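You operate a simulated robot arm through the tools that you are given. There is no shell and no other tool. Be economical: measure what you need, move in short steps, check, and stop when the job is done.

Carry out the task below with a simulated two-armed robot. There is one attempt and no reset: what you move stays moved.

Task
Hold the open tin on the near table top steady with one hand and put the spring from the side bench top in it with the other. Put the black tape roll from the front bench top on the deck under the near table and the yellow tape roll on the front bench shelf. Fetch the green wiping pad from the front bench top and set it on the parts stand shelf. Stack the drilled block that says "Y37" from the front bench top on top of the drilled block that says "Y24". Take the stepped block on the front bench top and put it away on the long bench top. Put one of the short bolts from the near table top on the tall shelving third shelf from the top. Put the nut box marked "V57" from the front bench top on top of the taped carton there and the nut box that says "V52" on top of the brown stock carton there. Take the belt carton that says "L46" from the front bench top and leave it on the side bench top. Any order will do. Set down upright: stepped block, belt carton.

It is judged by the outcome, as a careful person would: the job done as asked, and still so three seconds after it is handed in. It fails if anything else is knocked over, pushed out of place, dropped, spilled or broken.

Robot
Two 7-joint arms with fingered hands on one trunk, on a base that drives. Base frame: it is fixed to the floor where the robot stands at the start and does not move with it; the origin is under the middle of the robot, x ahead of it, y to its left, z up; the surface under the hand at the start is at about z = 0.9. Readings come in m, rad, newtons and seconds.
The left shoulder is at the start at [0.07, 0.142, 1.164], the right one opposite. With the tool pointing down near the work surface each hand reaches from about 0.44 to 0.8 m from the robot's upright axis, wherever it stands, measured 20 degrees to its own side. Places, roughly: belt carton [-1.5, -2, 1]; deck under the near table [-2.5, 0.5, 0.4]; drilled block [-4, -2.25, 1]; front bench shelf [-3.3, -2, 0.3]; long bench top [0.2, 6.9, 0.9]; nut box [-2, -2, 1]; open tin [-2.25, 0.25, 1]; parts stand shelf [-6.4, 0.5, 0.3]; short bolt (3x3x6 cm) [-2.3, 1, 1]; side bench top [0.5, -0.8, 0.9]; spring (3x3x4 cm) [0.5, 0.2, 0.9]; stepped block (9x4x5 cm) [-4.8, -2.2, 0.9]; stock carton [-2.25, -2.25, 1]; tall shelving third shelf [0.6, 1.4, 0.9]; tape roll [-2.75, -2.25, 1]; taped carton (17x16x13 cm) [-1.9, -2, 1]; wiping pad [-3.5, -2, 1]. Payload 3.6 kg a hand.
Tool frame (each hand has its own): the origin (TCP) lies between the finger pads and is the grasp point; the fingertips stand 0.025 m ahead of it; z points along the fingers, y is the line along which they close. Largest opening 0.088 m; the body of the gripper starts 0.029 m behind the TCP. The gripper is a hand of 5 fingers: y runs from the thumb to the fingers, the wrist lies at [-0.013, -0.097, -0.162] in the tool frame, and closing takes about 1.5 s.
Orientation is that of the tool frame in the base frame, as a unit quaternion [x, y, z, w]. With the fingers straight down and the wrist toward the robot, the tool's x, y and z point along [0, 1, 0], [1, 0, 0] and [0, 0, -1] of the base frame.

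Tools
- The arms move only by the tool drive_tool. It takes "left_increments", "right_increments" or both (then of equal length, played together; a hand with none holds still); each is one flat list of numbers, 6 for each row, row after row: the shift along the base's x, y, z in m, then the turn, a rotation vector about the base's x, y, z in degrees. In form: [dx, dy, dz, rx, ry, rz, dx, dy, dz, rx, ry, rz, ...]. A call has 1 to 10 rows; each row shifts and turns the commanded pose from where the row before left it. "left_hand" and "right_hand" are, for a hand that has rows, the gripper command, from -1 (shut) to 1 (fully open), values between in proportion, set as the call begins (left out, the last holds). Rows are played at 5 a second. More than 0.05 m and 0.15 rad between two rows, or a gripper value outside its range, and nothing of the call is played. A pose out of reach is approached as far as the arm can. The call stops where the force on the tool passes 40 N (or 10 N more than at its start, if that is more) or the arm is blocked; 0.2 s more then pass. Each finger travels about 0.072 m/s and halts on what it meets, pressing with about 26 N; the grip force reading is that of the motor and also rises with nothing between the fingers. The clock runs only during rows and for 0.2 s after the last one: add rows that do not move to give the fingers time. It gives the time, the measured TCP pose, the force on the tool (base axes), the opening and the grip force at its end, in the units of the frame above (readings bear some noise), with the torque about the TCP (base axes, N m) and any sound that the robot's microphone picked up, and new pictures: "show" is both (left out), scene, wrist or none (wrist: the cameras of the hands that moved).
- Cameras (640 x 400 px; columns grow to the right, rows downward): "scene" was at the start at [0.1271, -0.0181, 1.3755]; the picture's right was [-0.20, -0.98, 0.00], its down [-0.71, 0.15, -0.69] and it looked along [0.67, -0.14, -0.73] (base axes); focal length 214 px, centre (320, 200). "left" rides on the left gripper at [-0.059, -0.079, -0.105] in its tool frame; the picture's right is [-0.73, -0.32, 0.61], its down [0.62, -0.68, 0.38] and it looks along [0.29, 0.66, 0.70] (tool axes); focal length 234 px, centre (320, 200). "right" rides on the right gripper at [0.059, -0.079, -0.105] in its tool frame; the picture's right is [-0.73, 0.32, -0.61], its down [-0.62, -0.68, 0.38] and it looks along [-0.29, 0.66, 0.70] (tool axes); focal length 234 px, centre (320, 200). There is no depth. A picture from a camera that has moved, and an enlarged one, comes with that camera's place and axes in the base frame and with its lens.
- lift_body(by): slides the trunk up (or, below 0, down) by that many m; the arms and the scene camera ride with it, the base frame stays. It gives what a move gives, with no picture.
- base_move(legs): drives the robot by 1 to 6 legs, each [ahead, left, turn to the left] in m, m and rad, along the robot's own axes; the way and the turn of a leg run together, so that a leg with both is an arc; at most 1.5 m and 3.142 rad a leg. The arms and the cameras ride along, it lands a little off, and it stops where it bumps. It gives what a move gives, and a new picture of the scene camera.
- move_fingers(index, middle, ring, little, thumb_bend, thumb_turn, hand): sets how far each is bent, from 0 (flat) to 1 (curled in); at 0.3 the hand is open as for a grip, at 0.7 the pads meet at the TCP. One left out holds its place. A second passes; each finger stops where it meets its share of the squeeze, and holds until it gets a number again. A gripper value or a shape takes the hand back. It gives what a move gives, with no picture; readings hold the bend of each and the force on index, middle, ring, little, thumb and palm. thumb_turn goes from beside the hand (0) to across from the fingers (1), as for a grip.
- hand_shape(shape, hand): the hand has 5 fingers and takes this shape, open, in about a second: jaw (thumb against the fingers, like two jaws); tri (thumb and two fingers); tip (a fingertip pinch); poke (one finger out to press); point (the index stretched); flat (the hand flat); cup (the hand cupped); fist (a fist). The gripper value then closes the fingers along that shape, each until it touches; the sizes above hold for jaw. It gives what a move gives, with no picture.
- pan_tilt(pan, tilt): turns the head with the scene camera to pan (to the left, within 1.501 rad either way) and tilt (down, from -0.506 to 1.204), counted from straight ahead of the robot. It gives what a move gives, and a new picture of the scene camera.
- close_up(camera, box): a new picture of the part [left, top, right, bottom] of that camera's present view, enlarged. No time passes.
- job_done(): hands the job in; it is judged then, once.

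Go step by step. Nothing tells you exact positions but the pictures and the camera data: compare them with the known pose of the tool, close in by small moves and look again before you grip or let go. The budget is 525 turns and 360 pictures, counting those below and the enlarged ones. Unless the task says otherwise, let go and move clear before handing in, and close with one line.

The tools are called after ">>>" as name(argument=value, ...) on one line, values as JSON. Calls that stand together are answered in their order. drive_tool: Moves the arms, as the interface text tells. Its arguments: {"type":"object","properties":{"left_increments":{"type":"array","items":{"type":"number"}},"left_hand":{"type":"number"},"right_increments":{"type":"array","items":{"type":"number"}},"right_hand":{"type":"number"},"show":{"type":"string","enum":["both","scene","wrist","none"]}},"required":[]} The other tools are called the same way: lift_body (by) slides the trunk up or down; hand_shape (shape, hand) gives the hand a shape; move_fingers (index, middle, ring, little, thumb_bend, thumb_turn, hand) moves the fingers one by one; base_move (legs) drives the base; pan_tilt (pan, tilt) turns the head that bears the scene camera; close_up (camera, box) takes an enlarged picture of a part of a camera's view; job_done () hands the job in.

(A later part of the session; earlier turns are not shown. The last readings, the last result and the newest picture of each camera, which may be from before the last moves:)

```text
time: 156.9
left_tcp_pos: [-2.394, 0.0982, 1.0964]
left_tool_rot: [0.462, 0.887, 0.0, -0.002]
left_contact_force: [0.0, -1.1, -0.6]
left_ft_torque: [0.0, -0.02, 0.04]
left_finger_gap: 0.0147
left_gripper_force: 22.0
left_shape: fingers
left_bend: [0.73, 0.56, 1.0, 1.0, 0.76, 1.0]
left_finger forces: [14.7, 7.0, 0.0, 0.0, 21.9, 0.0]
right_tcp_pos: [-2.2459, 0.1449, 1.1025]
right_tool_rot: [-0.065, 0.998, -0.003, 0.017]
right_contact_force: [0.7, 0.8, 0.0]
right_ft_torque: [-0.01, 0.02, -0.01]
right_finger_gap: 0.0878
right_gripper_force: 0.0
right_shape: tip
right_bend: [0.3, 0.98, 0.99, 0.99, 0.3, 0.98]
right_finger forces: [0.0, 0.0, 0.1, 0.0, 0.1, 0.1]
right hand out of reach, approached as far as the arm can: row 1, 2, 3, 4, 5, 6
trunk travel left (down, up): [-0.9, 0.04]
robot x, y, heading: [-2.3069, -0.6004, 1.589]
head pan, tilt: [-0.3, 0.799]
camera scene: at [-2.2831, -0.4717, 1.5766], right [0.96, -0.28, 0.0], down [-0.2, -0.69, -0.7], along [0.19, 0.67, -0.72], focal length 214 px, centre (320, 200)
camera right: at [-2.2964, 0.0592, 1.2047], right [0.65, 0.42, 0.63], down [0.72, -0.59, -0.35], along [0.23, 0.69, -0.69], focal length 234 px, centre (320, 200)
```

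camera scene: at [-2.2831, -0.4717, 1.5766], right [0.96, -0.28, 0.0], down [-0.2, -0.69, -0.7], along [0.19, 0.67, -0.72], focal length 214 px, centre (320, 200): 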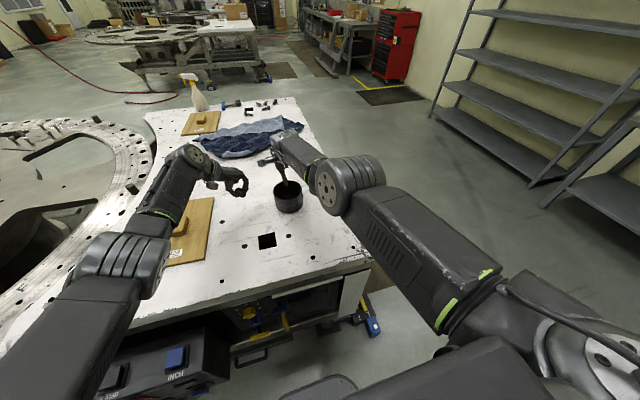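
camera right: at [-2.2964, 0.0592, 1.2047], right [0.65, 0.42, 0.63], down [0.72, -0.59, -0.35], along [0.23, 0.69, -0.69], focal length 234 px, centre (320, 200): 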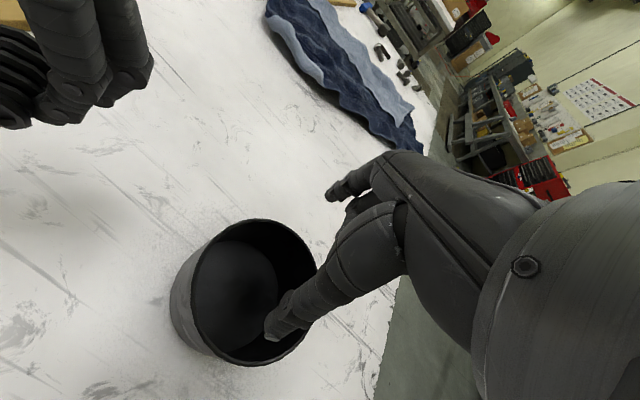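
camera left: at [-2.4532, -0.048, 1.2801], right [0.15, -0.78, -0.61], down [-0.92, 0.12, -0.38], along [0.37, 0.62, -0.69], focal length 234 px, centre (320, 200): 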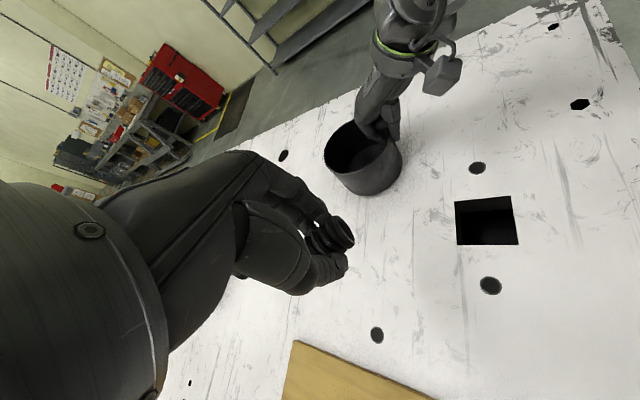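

The right wrist is pinned again in this posture. The cause is pitching the hand down while it was still above the shoulder, so I'll back off and redo the reconfiguration: hand up first, then lower it with fingers forward, and only then point down.

>>> base_move(legs=[[-0.45, 0, 0]])

>>> drive_tool(right_increments=[0.03, 0, 0.02, 8, 0, 0, 0.03, 0, 0.03, 8, 0, 0, 0.03, 0, 0.03, 8, 0, 0, 0.03, 0, 0.03, 8, 0, 0, 0.03, 0, 0.03, 8, 0, 0, 0.03, 0, 0.03, 8, 0, 0, 0, 0, 0.03, 8, 0, 0, 0, 0, 0.03, 8, 0, 0, 0, 0, 0.04, 8, 0, 0, 0, 0, 0.04, 8, 0, 0], show="none")

>>> drive_tool(right_increments=[0, -0.02, 0.04, 8, 0, 0, 0, -0.02, 0.04, 8, 0, 0, 0, -0.02, 0.04, 8, 0, 0, 0, -0.02, 0.03, 8, 0, 0, 0, -0.02, 0, 0, 0, 0, 0, -0.02, 0, 0, 0, 0], show="none")

>>> pan_tilt(pan=-0.7, tilt=0.4)

```text
time: 159.6
left_tcp_pos: [-2.39, -0.3467, 1.0953]
left_tool_rot: [0.459, 0.889, -0.001, -0.002]
left_contact_force: [0.4, -0.4, 0.4]
left_ft_torque: [-0.03, 0.01, 0.02]
left_finger_gap: 0.0145
left_gripper_force: 21.8
left_shape: fingers
left_bend: [0.73, 0.56, 1.0, 1.0, 0.76, 1.0]
left_finger forces: [14.7, 7.1, 0.0, 0.0, 21.9, 0.0]
right_tcp_pos: [-2.2422, -0.2975, 1.1026]
right_tool_rot: [-0.069, 0.997, -0.005, 0.018]
right_contact_force: [0.6, 1.2, 0.8]
right_ft_torque: [0.05, -0.03, 0.02]
right_finger_gap: 0.088
right_gripper_force: 0.1
right_shape: tip
right_bend: [0.3, 0.98, 0.99, 0.99, 0.3, 0.98]
right_finger forces: [0.0, 0.0, 0.0, 0.0, 0.1, 0.0]
trunk travel left (down, up): [-0.9, 0.04]
robot x, y, heading: [-2.2967, -1.0431, 1.592]
head pan, tilt: [-0.3, 0.799]
camera scene: at [-2.2748, -0.9145, 1.5764], right [0.96, -0.27, 0.0], down [-0.2, -0.69, -0.7], along [0.19, 0.67, -0.72], focal length 214 px, centre (320, 200)
```

scene: 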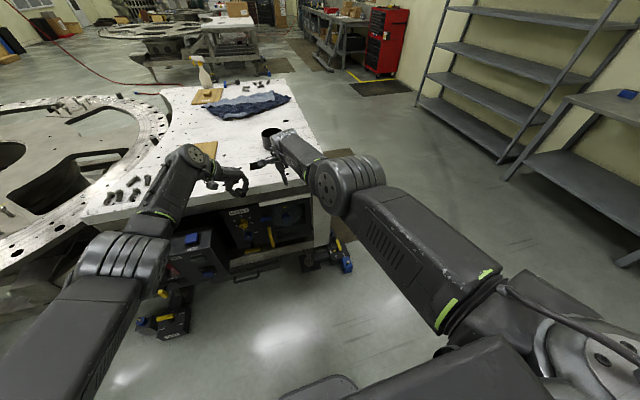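

```text
time: 161.8
left_tcp_pos: [-2.3888, -0.3476, 1.0971]
left_tool_rot: [0.458, 0.889, 0.001, -0.001]
left_contact_force: [0.1, 0.5, -0.1]
left_ft_torque: [0.02, 0.0, 0.01]
left_finger_gap: 0.0143
left_gripper_force: 21.9
left_shape: fingers
left_bend: [0.73, 0.56, 1.0, 1.0, 0.76, 1.0]
left_finger forces: [14.7, 7.0, 0.0, 0.0, 21.9, 0.0]
right_tcp_pos: [-2.115, -0.1831, 1.3713]
right_tool_rot: [0.016, 0.817, 0.574, 0.053]
right_contact_force: [0.3, -0.3, -1.4]
right_ft_torque: [-0.04, -0.01, 0.0]
right_finger_gap: 0.0878
right_gripper_force: 0.1
right_shape: tip
right_bend: [0.3, 0.98, 0.99, 0.99, 0.3, 0.98]
right_finger forces: [0.0, 0.1, 0.0, 0.1, 0.0, 0.1]
right hand out of reach, approached as far as the arm can: row 1, 2, 3, 4, 5, 6, 7, 8
trunk travel left (down, up): [-0.9, 0.04]
robot x, y, heading: [-2.2902, -1.0375, 1.594]
head pan, tilt: [-0.3, 0.799]
```

```text
time: 163.2
left_tcp_pos: [-2.3885, -0.3478, 1.0959]
left_tool_rot: [0.459, 0.889, 0.001, -0.002]
left_contact_force: [-0.2, -0.9, 0.2]
left_ft_torque: [0.02, 0.03, 0.0]
left_finger_gap: 0.0145
left_gripper_force: 21.9
left_shape: fingers
left_bend: [0.73, 0.56, 1.0, 1.0, 0.76, 1.0]
left_finger forces: [14.7, 7.1, 0.0, 0.1, 21.9, 0.1]
right_tcp_pos: [-2.1186, -0.2727, 1.5186]
right_tool_rot: [0.032, 0.628, 0.776, 0.049]
right_contact_force: [0.6, -0.6, 0.5]
right_ft_torque: [-0.01, -0.01, -0.01]
right_finger_gap: 0.0882
right_gripper_force: 0.0
right_shape: tip
right_bend: [0.3, 0.98, 0.99, 0.99, 0.3, 0.98]
right_finger forces: [0.0, 0.0, 0.0, 0.0, 0.0, 0.1]
right hand out of reach, approached as far as the arm can: row 1, 2, 3, 5
trunk travel left (down, up): [-0.9, 0.04]
robot x, y, heading: [-2.2918, -1.0415, 1.598]
head pan, tilt: [-0.3, 0.799]
```

```text
time: 164.1
left_tcp_pos: [-2.3898, -0.348, 1.0969]
left_tool_rot: [0.458, 0.889, 0.001, -0.001]
left_contact_force: [-0.7, -0.5, -0.4]
left_ft_torque: [-0.02, -0.04, 0.03]
left_finger_gap: 0.0144
left_gripper_force: 21.1
left_shape: fingers
left_bend: [0.73, 0.56, 1.0, 1.0, 0.76, 1.0]
left_finger forces: [14.7, 7.1, 0.1, 0.1, 22.0, 0.0]
right_tcp_pos: [-2.1199, -0.2718, 1.5192]
right_tool_rot: [0.031, 0.628, 0.776, 0.048]
right_contact_force: [-0.4, -0.5, 0.7]
right_ft_torque: [-0.03, 0.04, 0.0]
right_finger_gap: 0.0881
right_gripper_force: 0.0
right_shape: tip
right_bend: [0.3, 0.98, 0.99, 0.99, 0.3, 0.98]
right_finger forces: [0.0, 0.0, 0.0, 0.0, 0.1, 0.0]
trunk travel left (down, up): [-0.9, 0.04]
robot x, y, heading: [-2.2887, -1.0423, 1.593]
head pan, tilt: [-0.7, 0.4]
camera scene: at [-2.2393, -0.9218, 1.6117], right [0.78, -0.62, 0.0], down [-0.24, -0.3, -0.92], along [0.58, 0.72, -0.39], focal length 214 px, centre (320, 200)
```

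scene: 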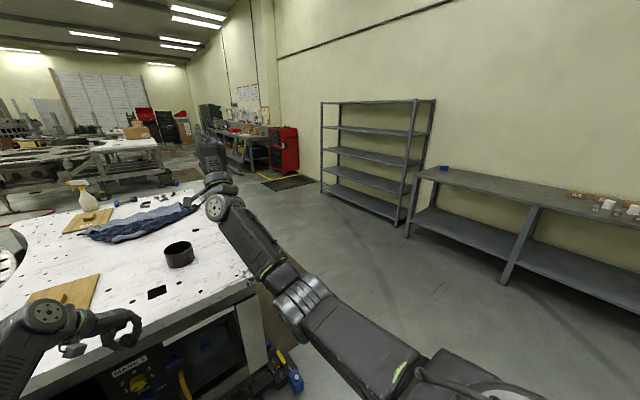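

The arm is nearly straight with the hand up. I'll draw it back to fold the elbow downward, then lower it with the fingers pointing forward.

>>> drive_tool(right_increments=[0.015, -0.037, -0.01, 0, 0, 0, 0.015, -0.037, -0.01, 0, 0, 0, 0.015, -0.037, -0.01, 0, 0, 0, 0.015, -0.037, -0.01, 0, 0, 0, 0.015, -0.037, -0.01, 0, 0, 0, 0.015, -0.037, -0.01, 0, 0, 0, 0.015, -0.037, -0.01, 0, 0, 0, 0.015, -0.03, -0.01, 0, 0, 0], show="none")

>>> drive_tool(right_increments=[0, 0.01, -0.04, -6, 0, 0, 0, 0.01, -0.04, -6, 0, 0, 0, 0.01, -0.04, -6, 0, 0, 0, 0.01, -0.04, -6, 0, 0, 0, 0.01, -0.04, -6, 0, 0, 0, 0.01, -0.04, -4, 0, 0, 0, 0.01, -0.04, 0, 0, 0, 0, 0.01, -0.04, 0, 0, 0, 0, 0.01, -0.04, 0, 0, 0, 0, 0.01, -0.04, 0, 0, 0], show="scene")

```text
time: 165.9
left_tcp_pos: [-2.3889, -0.348, 1.0978]
left_tool_rot: [0.458, 0.889, 0.002, -0.002]
left_contact_force: [-0.2, -0.2, 0.0]
left_ft_torque: [-0.04, 0.0, 0.02]
left_finger_gap: 0.0146
left_gripper_force: 21.9
left_shape: fingers
left_bend: [0.73, 0.56, 1.0, 1.0, 0.76, 1.0]
left_finger forces: [14.6, 7.1, 0.1, 0.0, 21.9, 0.1]
right_tcp_pos: [-1.9972, -0.563, 1.4383]
right_tool_rot: [0.031, 0.627, 0.777, 0.047]
right_contact_force: [0.0, -0.4, 0.4]
right_ft_torque: [-0.01, 0.02, -0.02]
right_finger_gap: 0.088
right_gripper_force: 0.0
right_shape: tip
right_bend: [0.3, 0.98, 0.99, 0.99, 0.3, 0.98]
right_finger forces: [0.0, 0.0, 0.0, 0.0, 0.1, 0.0]
trunk travel left (down, up): [-0.9, 0.04]
robot x, y, heading: [-2.297, -1.0445, 1.595]
head pan, tilt: [-0.7, 0.4]
```

```text
time: 168.1
left_tcp_pos: [-2.3894, -0.3453, 1.0951]
left_tool_rot: [0.458, 0.889, -0.001, -0.001]
left_contact_force: [0.4, 0.4, -1.0]
left_ft_torque: [0.03, 0.0, -0.01]
left_finger_gap: 0.0145
left_gripper_force: 22.0
left_shape: fingers
left_bend: [0.73, 0.56, 1.0, 1.0, 0.76, 1.0]
left_finger forces: [14.8, 7.1, 0.0, 0.0, 21.8, 0.0]
right_tcp_pos: [-2.0009, -0.4627, 1.036]
right_tool_rot: [0.015, 0.827, 0.559, 0.055]
right_contact_force: [0.2, 0.5, -1.0]
right_ft_torque: [0.01, 0.02, -0.01]
right_finger_gap: 0.088
right_gripper_force: 0.1
right_shape: tip
right_bend: [0.3, 0.98, 0.99, 0.99, 0.3, 0.98]
right_finger forces: [0.0, 0.1, 0.0, 0.0, 0.1, 0.1]
trunk travel left (down, up): [-0.9, 0.04]
robot x, y, heading: [-2.2935, -1.0447, 1.596]
head pan, tilt: [-0.7, 0.4]
camera scene: at [-2.2386, -0.9208, 1.6117], right [0.78, -0.63, 0.0], down [-0.24, -0.3, -0.92], along [0.58, 0.72, -0.39], focal length 214 px, centre (320, 200)
```

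scene: 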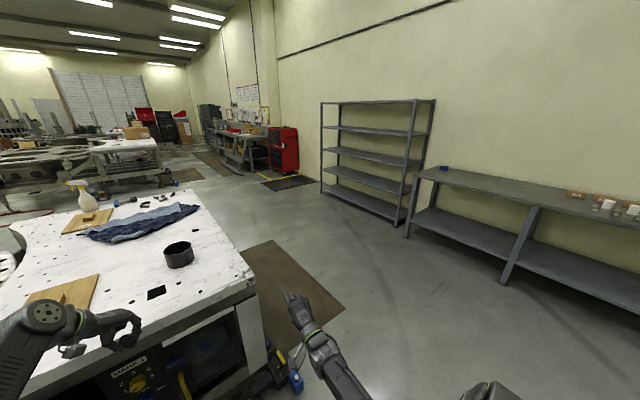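

The arm now follows freely. I'll pitch the hand down to vertical at low height, clear of the table.

>>> drive_tool(right_increments=[0, 0, -0.015, -8, 0, 0, 0, 0, -0.015, -8, 0, 0, 0, 0, -0.015, -8, 0, 0, 0, 0, -0.015, -8, 0, 0, 0, 0, -0.015, -8, 0, 0, 0, 0, -0.015, -8, 0, 0, 0, 0, -0.015, -8, 0, 0, 0, 0, -0.015, -8, 0, 0, 0, 0, 0, -4, 0, 0], show="none")

>>> pan_tilt(pan=-0.4, tilt=0.8)

```text
time: 170.1
left_tcp_pos: [-2.389, -0.3471, 1.096]
left_tool_rot: [0.458, 0.889, 0.001, -0.001]
left_contact_force: [0.0, -0.4, -0.5]
left_ft_torque: [0.0, 0.0, 0.02]
left_finger_gap: 0.0145
left_gripper_force: 22.2
left_shape: fingers
left_bend: [0.73, 0.56, 1.0, 1.0, 0.76, 1.0]
left_finger forces: [14.7, 7.1, 0.1, 0.1, 22.0, 0.0]
right_tcp_pos: [-1.9985, -0.463, 0.9192]
right_tool_rot: [-0.018, 0.998, -0.001, 0.054]
right_contact_force: [0.7, -0.4, 0.2]
right_ft_torque: [-0.02, -0.01, 0.0]
right_finger_gap: 0.088
right_gripper_force: 0.0
right_shape: tip
right_bend: [0.3, 0.98, 0.99, 0.99, 0.3, 0.98]
right_finger forces: [0.0, 0.0, 0.0, 0.0, 0.0, 0.1]
trunk travel left (down, up): [-0.9, 0.04]
robot x, y, heading: [-2.2952, -1.0405, 1.595]
head pan, tilt: [-0.7, 0.4]
```

```text
time: 171.0
left_tcp_pos: [-2.3892, -0.3479, 1.0973]
left_tool_rot: [0.459, 0.888, 0.002, 0.0]
left_contact_force: [-1.0, 0.2, 0.1]
left_ft_torque: [-0.01, -0.02, -0.02]
left_finger_gap: 0.0145
left_gripper_force: 21.9
left_shape: fingers
left_bend: [0.73, 0.56, 1.0, 1.0, 0.76, 1.0]
left_finger forces: [14.7, 7.2, 0.0, 0.1, 21.9, 0.0]
right_tcp_pos: [-1.999, -0.4641, 0.9201]
right_tool_rot: [-0.017, 0.998, 0.001, 0.054]
right_contact_force: [-0.3, -0.1, -0.3]
right_ft_torque: [0.03, 0.03, 0.0]
right_finger_gap: 0.0881
right_gripper_force: 0.1
right_shape: tip
right_bend: [0.3, 0.98, 0.99, 0.99, 0.3, 0.98]
right_finger forces: [0.0, 0.0, 0.0, 0.0, 0.1, 0.0]
trunk travel left (down, up): [-0.9, 0.04]
robot x, y, heading: [-2.2932, -1.0408, 1.596]
head pan, tilt: [-0.4, 0.799]
camera scene: at [-2.267, -0.9192, 1.5767], right [0.93, -0.37, 0.0], down [-0.26, -0.67, -0.7], along [0.26, 0.65, -0.72], focal length 214 px, centre (320, 200)
```

scene: 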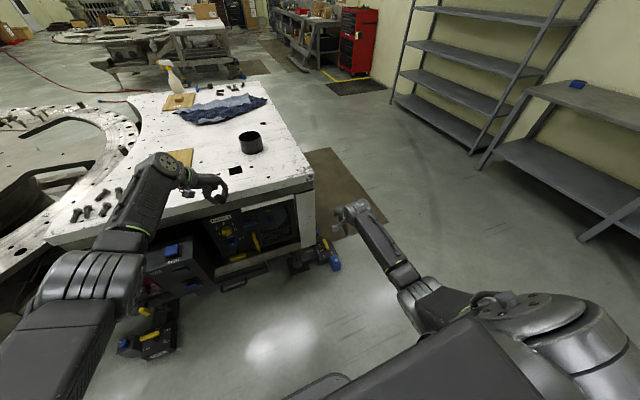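

The right arm is now in a good low-elbow posture. I'll level it, raise it above table height and bring it inward, watching for limits.

>>> drive_tool(right_increments=[0, 0, 0.03, 0, 6.2, 0, 0, 0, 0.035, 0, 0, 0, 0, 0, 0.035, 0, 0, 0, 0, 0, 0.035, 0, 0, 0, -0.03, 0, 0.03, 0, 0, 5, -0.03, 0.02, 0.0, 0, 0, 5, -0.03, 0.02, 0, 0, 0, 5, -0.03, 0.02, 0, 0, 0, 5], show="none")

```text
time: 172.8
left_tcp_pos: [-2.3914, -0.3469, 1.0955]
left_tool_rot: [0.459, 0.888, 0.001, 0.0]
left_contact_force: [-0.7, -0.6, -0.4]
left_ft_torque: [0.0, 0.0, 0.0]
left_finger_gap: 0.0145
left_gripper_force: 22.2
left_shape: fingers
left_bend: [0.73, 0.56, 1.0, 1.0, 0.76, 1.0]
left_finger forces: [14.7, 7.0, 0.0, 0.0, 21.9, 0.0]
right_tcp_pos: [-2.121, -0.3999, 1.0838]
right_tool_rot: [-0.192, 0.981, 0.001, 0.0]
right_contact_force: [-0.5, 0.2, 0.1]
right_ft_torque: [-0.02, -0.02, 0.02]
right_finger_gap: 0.088
right_gripper_force: 0.1
right_shape: tip
right_bend: [0.3, 0.98, 0.99, 0.99, 0.3, 0.98]
right_finger forces: [0.0, 0.0, 0.0, 0.0, 0.0, 0.0]
trunk travel left (down, up): [-0.9, 0.04]
robot x, y, heading: [-2.2942, -1.0417, 1.596]
head pan, tilt: [-0.4, 0.799]
```

All rows are reachable now. I'll drive back in to the table with the tin on my midline.

>>> base_move(legs=[[0, -0.045, 0], [0.44, 0, 0]])

>>> drive_tool(right_increments=[-0.01, 0, 0, 0, 0, 6, -0.02, 0.01, 0, 0, 0, 6, -0.02, 0.01, 0, 0, 0, 6, -0.02, 0.01, 0, 0, 0, 6], show="both")

```text
time: 176.0
left_tcp_pos: [-2.3586, 0.0977, 1.0981]
left_tool_rot: [0.456, 0.89, 0.001, -0.002]
left_contact_force: [-0.3, 0.1, -0.8]
left_ft_torque: [0.0, 0.02, 0.02]
left_finger_gap: 0.0142
left_gripper_force: 21.5
left_shape: fingers
left_bend: [0.73, 0.56, 1.0, 1.0, 0.76, 1.0]
left_finger forces: [14.8, 7.1, 0.1, 0.1, 21.9, 0.0]
right_tcp_pos: [-2.0891, 0.0477, 1.0856]
right_tool_rot: [-0.194, 0.981, 0.002, -0.001]
right_contact_force: [0.5, -0.8, -0.1]
right_ft_torque: [0.02, 0.02, -0.02]
right_finger_gap: 0.088
right_gripper_force: 0.1
right_shape: tip
right_bend: [0.3, 0.98, 0.99, 0.99, 0.3, 0.98]
right_finger forces: [0.1, 0.0, 0.0, 0.0, 0.1, 0.0]
trunk travel left (down, up): [-0.9, 0.04]
robot x, y, heading: [-2.2608, -0.5954, 1.601]
head pan, tilt: [-0.4, 0.799]
camera scene: at [-2.2344, -0.4734, 1.5768], right [0.93, -0.36, 0.0], down [-0.26, -0.67, -0.7], along [0.25, 0.65, -0.72], focal length 214 px, centre (320, 200)
```

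scene: 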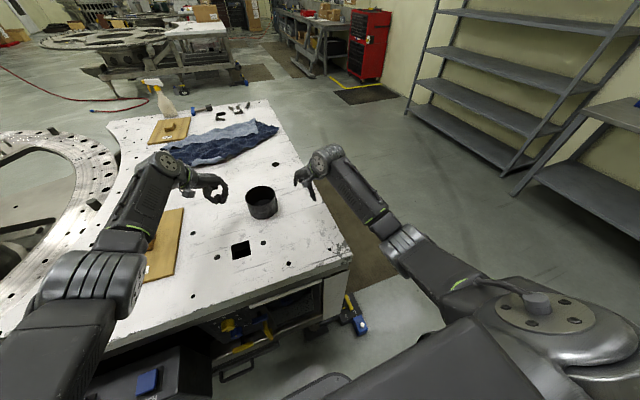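

```text
time: 177.0
left_tcp_pos: [-2.3598, 0.1001, 1.0966]
left_tool_rot: [0.456, 0.89, 0.0, -0.002]
left_contact_force: [0.3, -0.7, 0.0]
left_ft_torque: [-0.01, -0.02, 0.02]
left_finger_gap: 0.0142
left_gripper_force: 21.9
left_shape: fingers
left_bend: [0.73, 0.56, 1.0, 1.0, 0.76, 1.0]
left_finger forces: [14.8, 7.1, 0.0, 0.0, 21.9, 0.0]
right_tcp_pos: [-2.1602, 0.0776, 1.0857]
right_tool_rot: [-0.393, 0.92, 0.002, -0.001]
right_contact_force: [0.5, -0.8, -0.8]
right_ft_torque: [0.0, -0.01, 0.01]
right_finger_gap: 0.0878
right_gripper_force: 0.1
right_shape: tip
right_bend: [0.3, 0.98, 0.99, 0.99, 0.3, 0.98]
right_finger forces: [0.0, 0.0, 0.0, 0.1, 0.1, 0.0]
trunk travel left (down, up): [-0.9, 0.04]
robot x, y, heading: [-2.2628, -0.5953, 1.592]
head pan, tilt: [-0.4, 0.799]
camera scene: at [-2.2353, -0.4712, 1.5766], right [0.93, -0.36, 0.0], down [-0.26, -0.67, -0.7], along [0.25, 0.65, -0.72], focal length 214 px, centre (320, 200)
camera right: at [-2.1424, -0.0214, 1.1894], right [0.27, 0.75, 0.61], down [0.92, -0.02, -0.39], along [-0.28, 0.66, -0.69], focal length 234 px, centre (320, 200)
```

scene: 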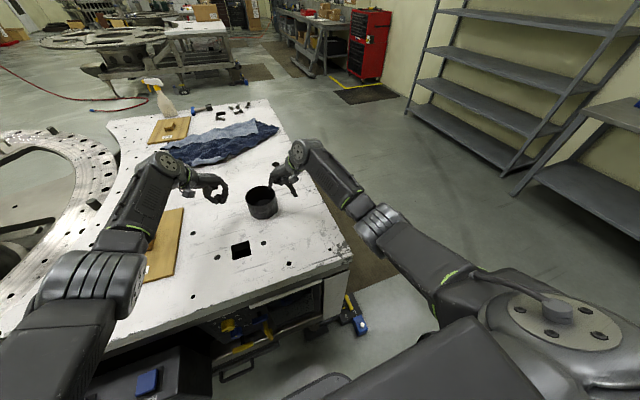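
right: 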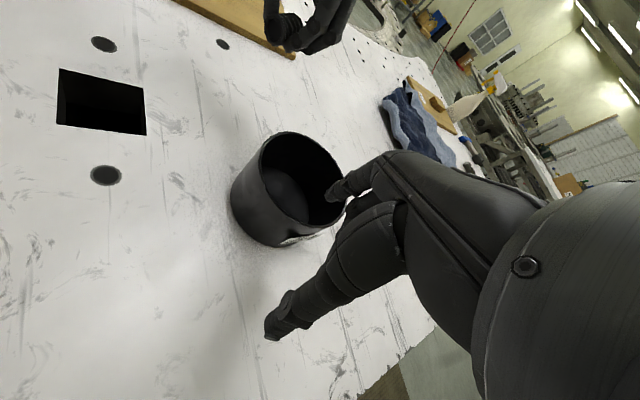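

Both arms behave now, and the tin centre is (−2.240, 0.134). I'll place the right pinch astride the right wall at (−2.198, 0.094) and lower it.

>>> drive_tool(right_increments=[-0.019, 0.008, -0.01, 0, 0, 0, -0.019, 0.008, -0.01, 0, 0, 0, 0, 0, -0.015, 0, 0, 0, 0, 0, -0.015, 0, 0, 0, 0, 0, -0.012, 0, 0, 0], show="wrist")

```text
time: 178.2
left_tcp_pos: [-2.3604, 0.0996, 1.0967]
left_tool_rot: [0.456, 0.89, 0.001, -0.001]
left_contact_force: [0.8, 0.3, -0.5]
left_ft_torque: [0.04, -0.04, 0.01]
left_finger_gap: 0.0146
left_gripper_force: 22.1
left_shape: fingers
left_bend: [0.73, 0.56, 1.0, 1.0, 0.76, 1.0]
left_finger forces: [14.8, 7.1, 0.0, 0.0, 21.9, 0.1]
right_tcp_pos: [-2.1963, 0.0922, 1.0217]
right_tool_rot: [-0.393, 0.919, 0.001, -0.002]
right_contact_force: [0.2, 0.4, -0.3]
right_ft_torque: [0.0, -0.05, 0.01]
right_finger_gap: 0.0882
right_gripper_force: 0.0
right_shape: tip
right_bend: [0.3, 0.98, 0.99, 0.99, 0.3, 0.98]
right_finger forces: [0.0, 0.4, 0.0, 0.0, 0.0, 0.0]
trunk travel left (down, up): [-0.9, 0.04]
robot x, y, heading: [-2.2586, -0.5969, 1.601]
head pan, tilt: [-0.4, 0.799]
camera right: at [-2.1792, -0.0056, 1.1257], right [0.27, 0.75, 0.61], down [0.92, -0.02, -0.39], along [-0.28, 0.67, -0.69], focal length 234 px, centre (320, 200)
```

right: 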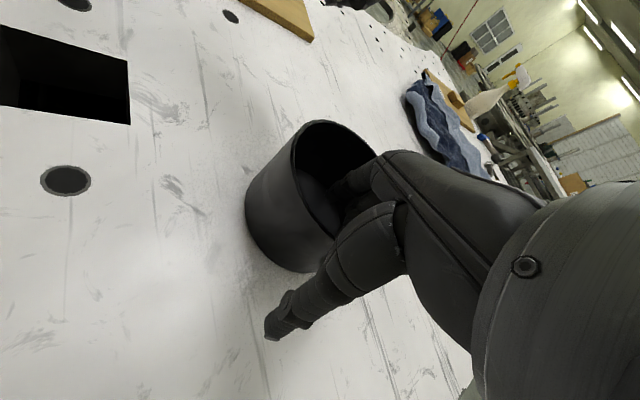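

It just touches the rim. Now I'll close the pinch on the wall.

>>> drive_tool(right_increments=[0, 0, 0, 0, 0, 0, 0, 0, 0, 0, 0, 0, 0, 0, 0, 0, 0, 0, 0, 0, 0, 0, 0, 0, 0, 0, 0, 0, 0, 0, 0, 0, 0, 0, 0, 0, 0, 0, 0, 0, 0, 0], right_hand=-1, show="both")

```text
time: 179.8
left_tcp_pos: [-2.3598, 0.0987, 1.0963]
left_tool_rot: [0.457, 0.89, 0.0, -0.002]
left_contact_force: [0.1, -0.1, -0.6]
left_ft_torque: [0.0, 0.04, 0.0]
left_finger_gap: 0.0143
left_gripper_force: 22.0
left_shape: fingers
left_bend: [0.73, 0.56, 1.0, 1.0, 0.76, 1.0]
left_finger forces: [14.8, 7.1, 0.0, 0.0, 21.9, 0.0]
right_tcp_pos: [-2.1945, 0.094, 1.0209]
right_tool_rot: [-0.394, 0.919, 0.001, -0.001]
right_contact_force: [-0.3, 0.4, 0.4]
right_ft_torque: [0.04, 0.03, -0.02]
right_finger_gap: 0.0003
right_gripper_force: 26.0
right_shape: tip
right_bend: [0.7, 1.0, 1.0, 1.0, 0.65, 1.0]
right_finger forces: [23.2, 0.0, 0.0, 0.0, 23.2, 0.0]
trunk travel left (down, up): [-0.9, 0.04]
robot x, y, heading: [-2.2603, -0.5948, 1.601]
head pan, tilt: [-0.4, 0.799]
camera scene: at [-2.2344, -0.4713, 1.5766], right [0.93, -0.36, 0.0], down [-0.26, -0.67, -0.7], along [0.25, 0.65, -0.72], focal length 214 px, centre (320, 200)
camera right: at [-2.1784, -0.0056, 1.1258], right [0.27, 0.75, 0.61], down [0.92, -0.02, -0.39], along [-0.28, 0.66, -0.69], focal length 234 px, centre (320, 200)
```

scene: 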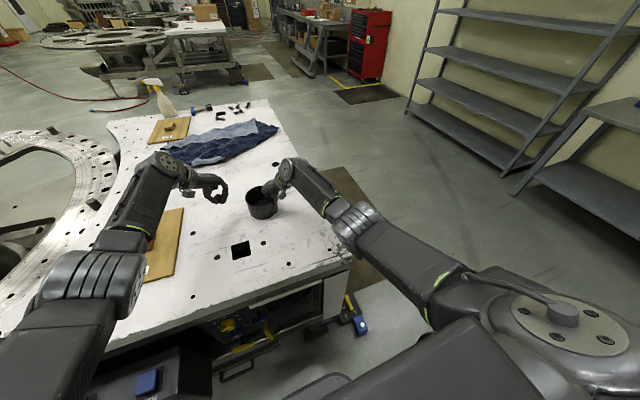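
right: 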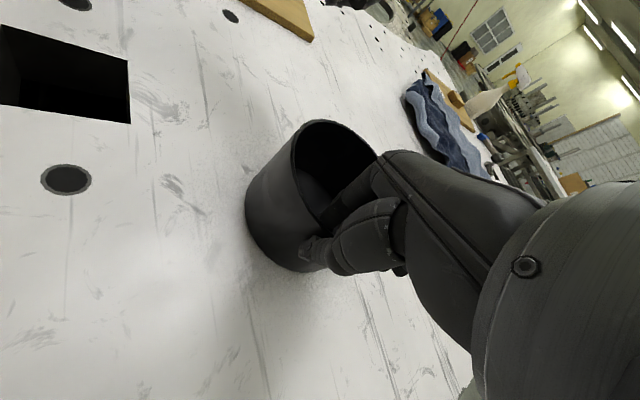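

The tin is held symmetrically with no side load. I'll bring the left hand over the tin's left-far part, still high.

>>> drive_tool(left_increments=[0.03, 0.012, 0, 0, 0, 0, 0.03, 0.012, 0, 0, 0, 0, 0.03, 0.012, 0, 0, 0, 0], show="both")

```text
time: 180.6
left_tcp_pos: [-2.2615, 0.0916, 1.0864]
left_tool_rot: [0.456, 0.89, 0.0, -0.001]
left_contact_force: [0.6, -0.3, -0.6]
left_ft_torque: [0.01, 0.02, -0.01]
left_finger_gap: 0.0141
left_gripper_force: 21.9
left_shape: fingers
left_bend: [0.73, 0.56, 1.0, 1.0, 0.76, 1.0]
left_finger forces: [14.8, 7.2, 0.0, 0.0, 21.9, 0.0]
left hand out of reach, approached as far as the arm can: row 1, 2, 3
right_tcp_pos: [-2.1961, 0.0917, 1.0214]
right_tool_rot: [-0.394, 0.919, 0.002, -0.001]
right_contact_force: [-0.5, -1.0, -1.0]
right_ft_torque: [0.04, 0.03, 0.01]
right_finger_gap: 0.0
right_gripper_force: 26.5
right_shape: tip
right_bend: [0.7, 1.0, 1.0, 1.0, 0.65, 1.0]
right_finger forces: [23.3, 0.0, 0.0, 0.1, 23.0, 0.0]
trunk travel left (down, up): [-0.9, 0.04]
robot x, y, heading: [-2.2617, -0.5946, 1.598]
head pan, tilt: [-0.4, 0.799]
camera scene: at [-2.2339, -0.4717, 1.5766], right [0.93, -0.36, 0.0], down [-0.26, -0.67, -0.7], along [0.25, 0.65, -0.72], focal length 214 px, centre (320, 200)
camera left: at [-2.2914, -0.0034, 1.1915], right [0.16, -0.78, -0.61], down [-0.92, 0.11, -0.38], along [0.36, 0.62, -0.7], focal length 234 px, centre (320, 200)
```

scene: 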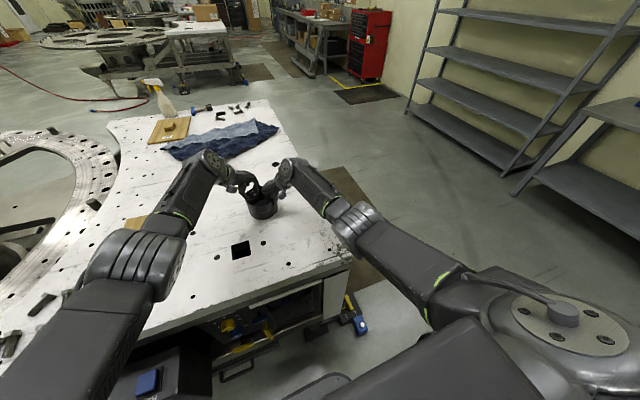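
left: 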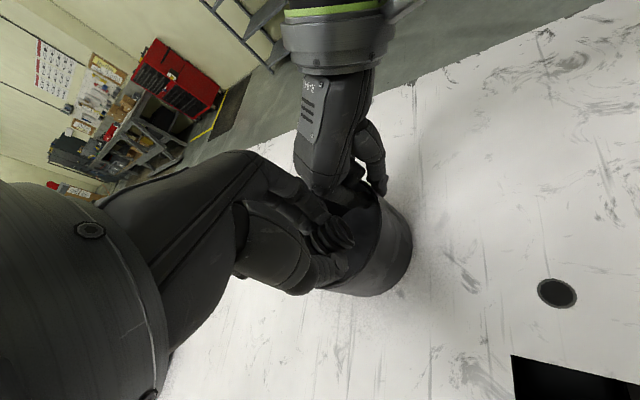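

The spring is above the near-left inner edge; I want it about 3 cm further in. I'll pitch the left hand forward a little to gain reach.

>>> drive_tool(left_increments=[0, 0.005, 0, 4, -5.6, 0, 0, 0.01, 0, 4, -5.6, 0, 0, 0.01, 0, 4, -5.6, 0, 0.003, 0.01, 0, 0, 0, 0], show="both")

```text
time: 181.6
left_tcp_pos: [-2.2643, 0.1139, 1.0867]
left_tool_rot: [0.449, 0.875, 0.16, 0.082]
left_contact_force: [0.4, 0.2, 0.8]
left_ft_torque: [0.02, 0.02, 0.02]
left_finger_gap: 0.0143
left_gripper_force: 22.1
left_shape: fingers
left_bend: [0.73, 0.56, 1.0, 1.0, 0.76, 1.0]
left_finger forces: [14.7, 7.0, 0.0, 0.0, 21.8, 0.0]
left hand out of reach, approached as far as the arm can: row 4
right_tcp_pos: [-2.1969, 0.0923, 1.0215]
right_tool_rot: [-0.393, 0.92, 0.002, -0.001]
right_contact_force: [-0.3, -0.1, 0.2]
right_ft_torque: [0.04, 0.02, 0.0]
right_finger_gap: 0.0
right_gripper_force: 25.8
right_shape: tip
right_bend: [0.7, 1.0, 1.0, 1.0, 0.65, 1.0]
right_finger forces: [23.3, 0.0, 0.1, 0.0, 23.3, 0.0]
trunk travel left (down, up): [-0.9, 0.04]
robot x, y, heading: [-2.2605, -0.5942, 1.604]
head pan, tilt: [-0.4, 0.799]
camera scene: at [-2.2347, -0.4717, 1.5766], right [0.93, -0.36, 0.0], down [-0.26, -0.67, -0.7], along [0.25, 0.65, -0.72], focal length 214 px, centre (320, 200)
camera left: at [-2.3193, 0.0021, 1.1571], right [0.35, -0.64, -0.68], down [-0.77, 0.21, -0.6], along [0.53, 0.74, -0.42], focal length 234 px, centre (320, 200)
```

scene: 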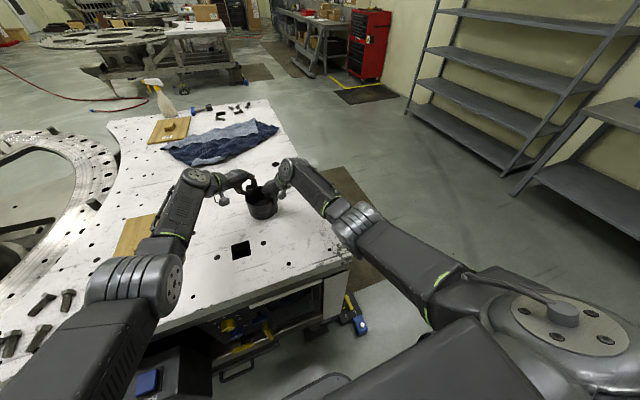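
left: 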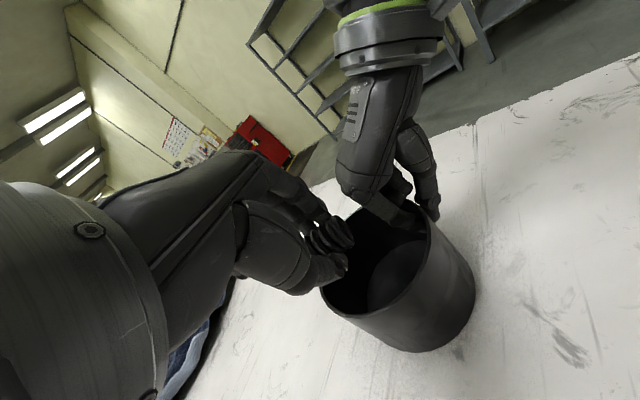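

The spring is now well inside the tin's outline. I'll lower the hand to just above the rim.

>>> drive_tool(left_increments=[0.003, 0.003, -0.02, 0, 0, 0, 0.003, 0.003, -0.02, 0, 0, 0, 0, 0, -0.015, 0, 0, 0], show="both")

>>> close_up(camera="left", box=[240, 140, 480, 340])

>>> close_up(camera="right", box=[220, 80, 460, 300])

```text
time: 182.4
left_tcp_pos: [-2.2548, 0.1059, 1.0512]
left_tool_rot: [0.449, 0.875, 0.16, 0.08]
left_contact_force: [0.3, -0.5, 0.4]
left_ft_torque: [0.01, 0.0, 0.01]
left_finger_gap: 0.0144
left_gripper_force: 21.7
left_shape: fingers
left_bend: [0.73, 0.56, 1.0, 1.0, 0.76, 1.0]
left_finger forces: [14.7, 6.9, 0.1, 0.0, 21.8, 0.0]
left hand out of reach, approached as far as the arm can: row 1, 2, 3
right_tcp_pos: [-2.1959, 0.0925, 1.0212]
right_tool_rot: [-0.393, 0.919, 0.001, -0.001]
right_contact_force: [-0.9, 0.0, -0.1]
right_ft_torque: [0.03, 0.02, 0.01]
right_finger_gap: 0.0
right_gripper_force: 26.0
right_shape: tip
right_bend: [0.7, 1.0, 1.0, 1.0, 0.65, 1.0]
right_finger forces: [23.4, 0.1, 0.0, 0.0, 23.4, 0.0]
trunk travel left (down, up): [-0.9, 0.04]
robot x, y, heading: [-2.2588, -0.5943, 1.601]
head pan, tilt: [-0.4, 0.799]
camera scene: at [-2.2338, -0.4712, 1.5766], right [0.93, -0.36, 0.0], down [-0.26, -0.67, -0.7], along [0.25, 0.65, -0.72], focal length 214 px, centre (320, 200)
camera left: at [-2.3102, -0.0064, 1.1215], right [0.35, -0.64, -0.68], down [-0.77, 0.21, -0.6], along [0.53, 0.74, -0.42], focal length 234 px, centre (320, 200)
```

scene: 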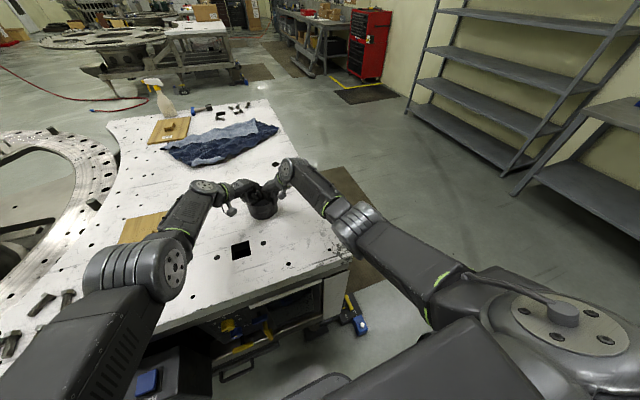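
left: 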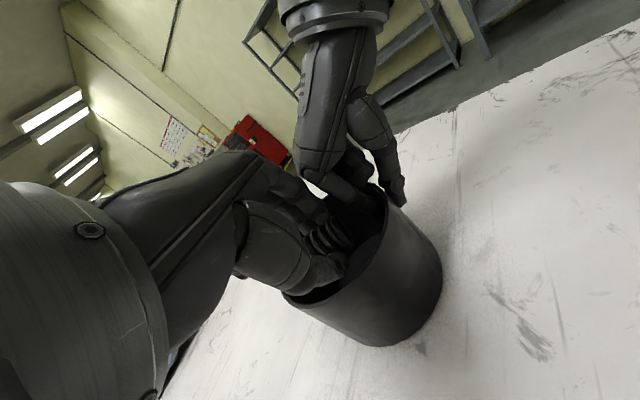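

```text
2.00 times, centred on (360, 240) of left
camera zoom: at [-2.3102, -0.0064, 1.1215], right [0.35, -0.64, -0.68], down [-0.77, 0.21, -0.6], along [0.53, 0.74, -0.42], focal length 468 px, centre (240, 120)
```

zoom: 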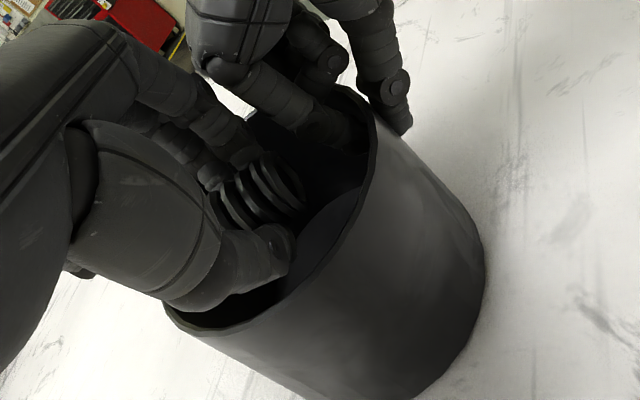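

```text
1.82 times, centred on (340, 190) of right
camera zoom: at [-2.1781, -0.0056, 1.1257], right [0.27, 0.75, 0.61], down [0.92, -0.02, -0.39], along [-0.28, 0.66, -0.69], focal length 426 px, centre (284, 218)
```

zoom: 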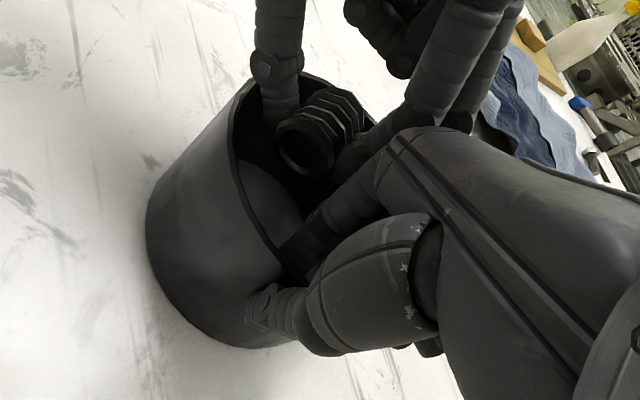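

The spring is in the tin's mouth. I'll go a little lower, then open the three fingers slightly to let it slip down.

>>> drive_tool(left_increments=[-0.004, 0.01, -0.015, 0, 0, 0, 0, 0.005, -0.012, 0, 0, 0], show="none")

>>> move_fingers(hand="left", index=0.62, middle=0.45, thumb_bend=0.62)

>>> close_up(camera="right", box=[220, 80, 460, 300])

>>> close_up(camera="left", box=[240, 140, 480, 340])

```text
time: 183.0
left_tcp_pos: [-2.2555, 0.1057, 1.0519]
left_tool_rot: [0.449, 0.876, 0.159, 0.081]
left_contact_force: [0.5, 0.3, -0.1]
left_ft_torque: [-0.01, 0.04, -0.01]
left_finger_gap: 0.0142
left_gripper_force: 22.4
left_shape: fingers
left_bend: [0.73, 0.56, 1.0, 1.0, 0.76, 1.0]
left_finger forces: [14.7, 6.9, 0.0, 0.0, 21.8, 0.0]
left hand out of reach, approached as far as the arm can: row 1, 2
right_tcp_pos: [-2.1966, 0.0933, 1.0221]
right_tool_rot: [-0.393, 0.919, 0.002, -0.001]
right_contact_force: [0.7, 0.0, 0.5]
right_ft_torque: [0.03, 0.01, -0.06]
right_finger_gap: 0.0
right_gripper_force: 25.8
right_shape: tip
right_bend: [0.7, 1.0, 1.0, 1.0, 0.65, 1.0]
right_finger forces: [23.3, 0.1, 0.1, 0.0, 23.4, 0.1]
trunk travel left (down, up): [-0.9, 0.04]
robot x, y, heading: [-2.2596, -0.5937, 1.601]
head pan, tilt: [-0.4, 0.799]
```

```text
time: 184.0
left_tcp_pos: [-2.2559, 0.1061, 1.0517]
left_tool_rot: [0.449, 0.875, 0.16, 0.081]
left_contact_force: [-0.5, 1.0, -0.6]
left_ft_torque: [0.04, 0.03, -0.01]
left_finger_gap: 0.0187
left_gripper_force: 0.7
left_shape: fingers
left_bend: [0.6, 0.45, 1.0, 1.0, 0.61, 1.0]
left_finger forces: [0.8, 0.0, 0.0, 0.0, 1.0, 0.0]
right_tcp_pos: [-2.1955, 0.0926, 1.0223]
right_tool_rot: [-0.393, 0.919, 0.002, -0.002]
right_contact_force: [0.7, -0.4, 1.3]
right_ft_torque: [0.02, 0.02, -0.01]
right_finger_gap: 0.0003
right_gripper_force: 25.8
right_shape: tip
right_bend: [0.7, 1.0, 1.0, 1.0, 0.65, 1.0]
right_finger forces: [23.3, 0.0, 0.1, 0.0, 23.4, 0.0]
trunk travel left (down, up): [-0.9, 0.04]
robot x, y, heading: [-2.2618, -0.5966, 1.602]
head pan, tilt: [-0.4, 0.799]
```

```text
1.82 times, centred on (340, 190) of right
camera zoom: at [-2.1784, -0.0057, 1.1258], right [0.27, 0.75, 0.61], down [0.92, -0.02, -0.39], along [-0.28, 0.66, -0.69], focal length 426 px, centre (284, 218)
```

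zoom: 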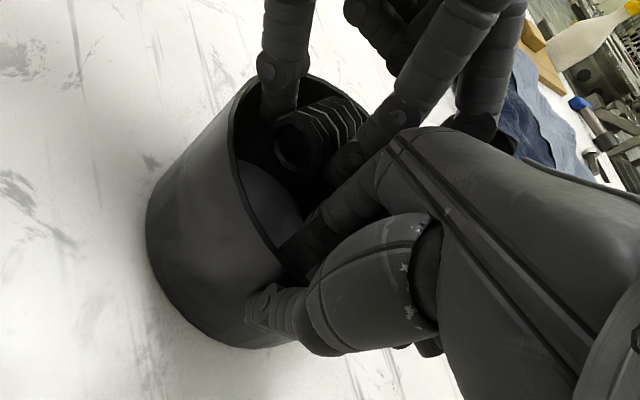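

```text
2.00 times, centred on (360, 240) of left
camera zoom: at [-2.3107, -0.0065, 1.1217], right [0.35, -0.64, -0.68], down [-0.77, 0.21, -0.6], along [0.53, 0.74, -0.42], focal length 468 px, centre (240, 120)
```

zoom: 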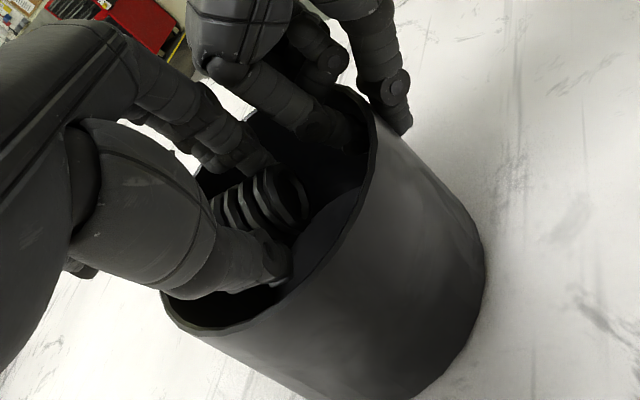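

It is still held lightly, so I'll open slightly more.

>>> move_fingers(hand="left", index=0.5, middle=0.4, thumb_bend=0.52)

>>> close_up(camera="right", box=[220, 80, 460, 300])

>>> close_up(camera="left", box=[240, 140, 480, 340])

```text
time: 185.0
left_tcp_pos: [-2.2546, 0.1065, 1.0521]
left_tool_rot: [0.449, 0.876, 0.159, 0.081]
left_contact_force: [2.3, -0.2, 2.4]
left_ft_torque: [0.0, -0.03, 0.02]
left_finger_gap: 0.0353
left_gripper_force: 1.5
left_shape: fingers
left_bend: [0.5, 0.4, 1.0, 1.0, 0.55, 1.0]
left_finger forces: [0.1, 0.0, 0.1, 0.0, 2.5, 0.1]
right_tcp_pos: [-2.1948, 0.0925, 1.0217]
right_tool_rot: [-0.393, 0.919, 0.002, -0.001]
right_contact_force: [-1.2, -0.8, 0.7]
right_ft_torque: [0.02, 0.06, 0.03]
right_finger_gap: 0.0
right_gripper_force: 26.3
right_shape: tip
right_bend: [0.7, 1.0, 1.0, 1.0, 0.65, 1.0]
right_finger forces: [24.6, 0.0, 0.0, 0.1, 23.0, 0.0]
trunk travel left (down, up): [-0.9, 0.04]
robot x, y, heading: [-2.2571, -0.5951, 1.602]
head pan, tilt: [-0.4, 0.799]
```

```text
1.82 times, centred on (340, 190) of right
camera zoom: at [-2.1785, -0.0059, 1.126], right [0.27, 0.75, 0.61], down [0.92, -0.02, -0.39], along [-0.28, 0.67, -0.69], focal length 426 px, centre (284, 218)
```

zoom: 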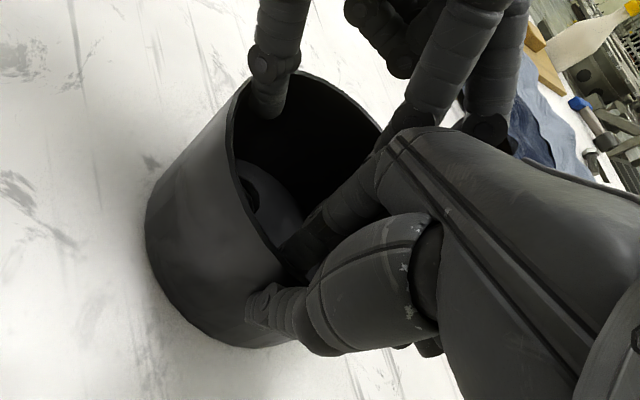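

```text
2.00 times, centred on (360, 240) of left
camera zoom: at [-2.3106, -0.0066, 1.1219], right [0.35, -0.64, -0.68], down [-0.77, 0.21, -0.6], along [0.53, 0.74, -0.42], focal length 468 px, centre (240, 120)
```

zoom: 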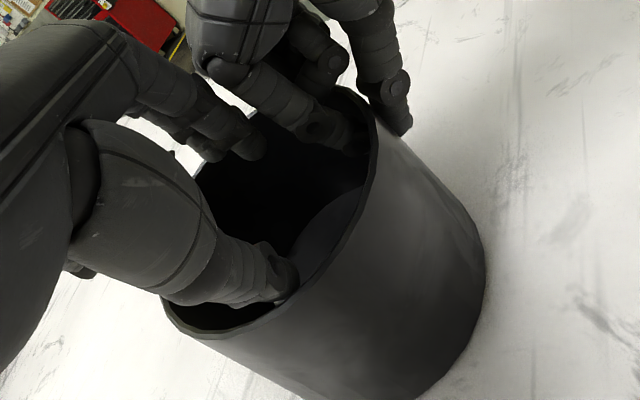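

The spring has dropped into the tin. I'll raise the left hand straight up and check inside.

>>> drive_tool(left_increments=[0, 0, 0.02, 0, 0, 0, 0, 0, 0.03, 0, 0, 0, -0.02, -0.01, 0.03, 0, 0, 0, -0.03, -0.02, 0.02, 0, 0, 0, -0.03, -0.02, 0.0, 0, 0, 0], show="none")

>>> close_up(camera="right", box=[220, 80, 460, 300])

```text
time: 186.2
left_tcp_pos: [-2.3295, 0.1347, 1.1373]
left_tool_rot: [0.449, 0.875, 0.159, 0.082]
left_contact_force: [0.4, -0.1, -0.4]
left_ft_torque: [-0.03, -0.02, 0.01]
left_finger_gap: 0.0388
left_gripper_force: 0.0
left_shape: fingers
left_bend: [0.5, 0.4, 1.0, 1.0, 0.52, 1.0]
left_finger forces: [0.0, 0.0, 0.0, 0.0, 0.0, 0.0]
left hand out of reach, approached as far as the arm can: row 1, 2, 3, 4, 5
right_tcp_pos: [-2.197, 0.0923, 1.0217]
right_tool_rot: [-0.393, 0.92, 0.001, 0.0]
right_contact_force: [0.2, -0.5, 0.3]
right_ft_torque: [0.0, 0.0, -0.02]
right_finger_gap: 0.0
right_gripper_force: 26.1
right_shape: tip
right_bend: [0.7, 1.0, 1.0, 1.0, 0.65, 1.0]
right_finger forces: [23.5, 0.0, 0.0, 0.1, 23.9, 0.0]
trunk travel left (down, up): [-0.9, 0.04]
robot x, y, heading: [-2.2596, -0.5953, 1.601]
head pan, tilt: [-0.4, 0.799]
```

```text
1.82 times, centred on (340, 190) of right
camera zoom: at [-2.1791, -0.0057, 1.1259], right [0.27, 0.75, 0.61], down [0.92, -0.02, -0.39], along [-0.28, 0.66, -0.69], focal length 426 px, centre (284, 218)
```

zoom: 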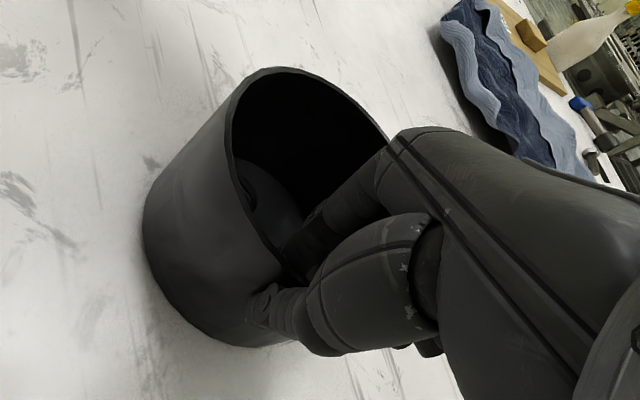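

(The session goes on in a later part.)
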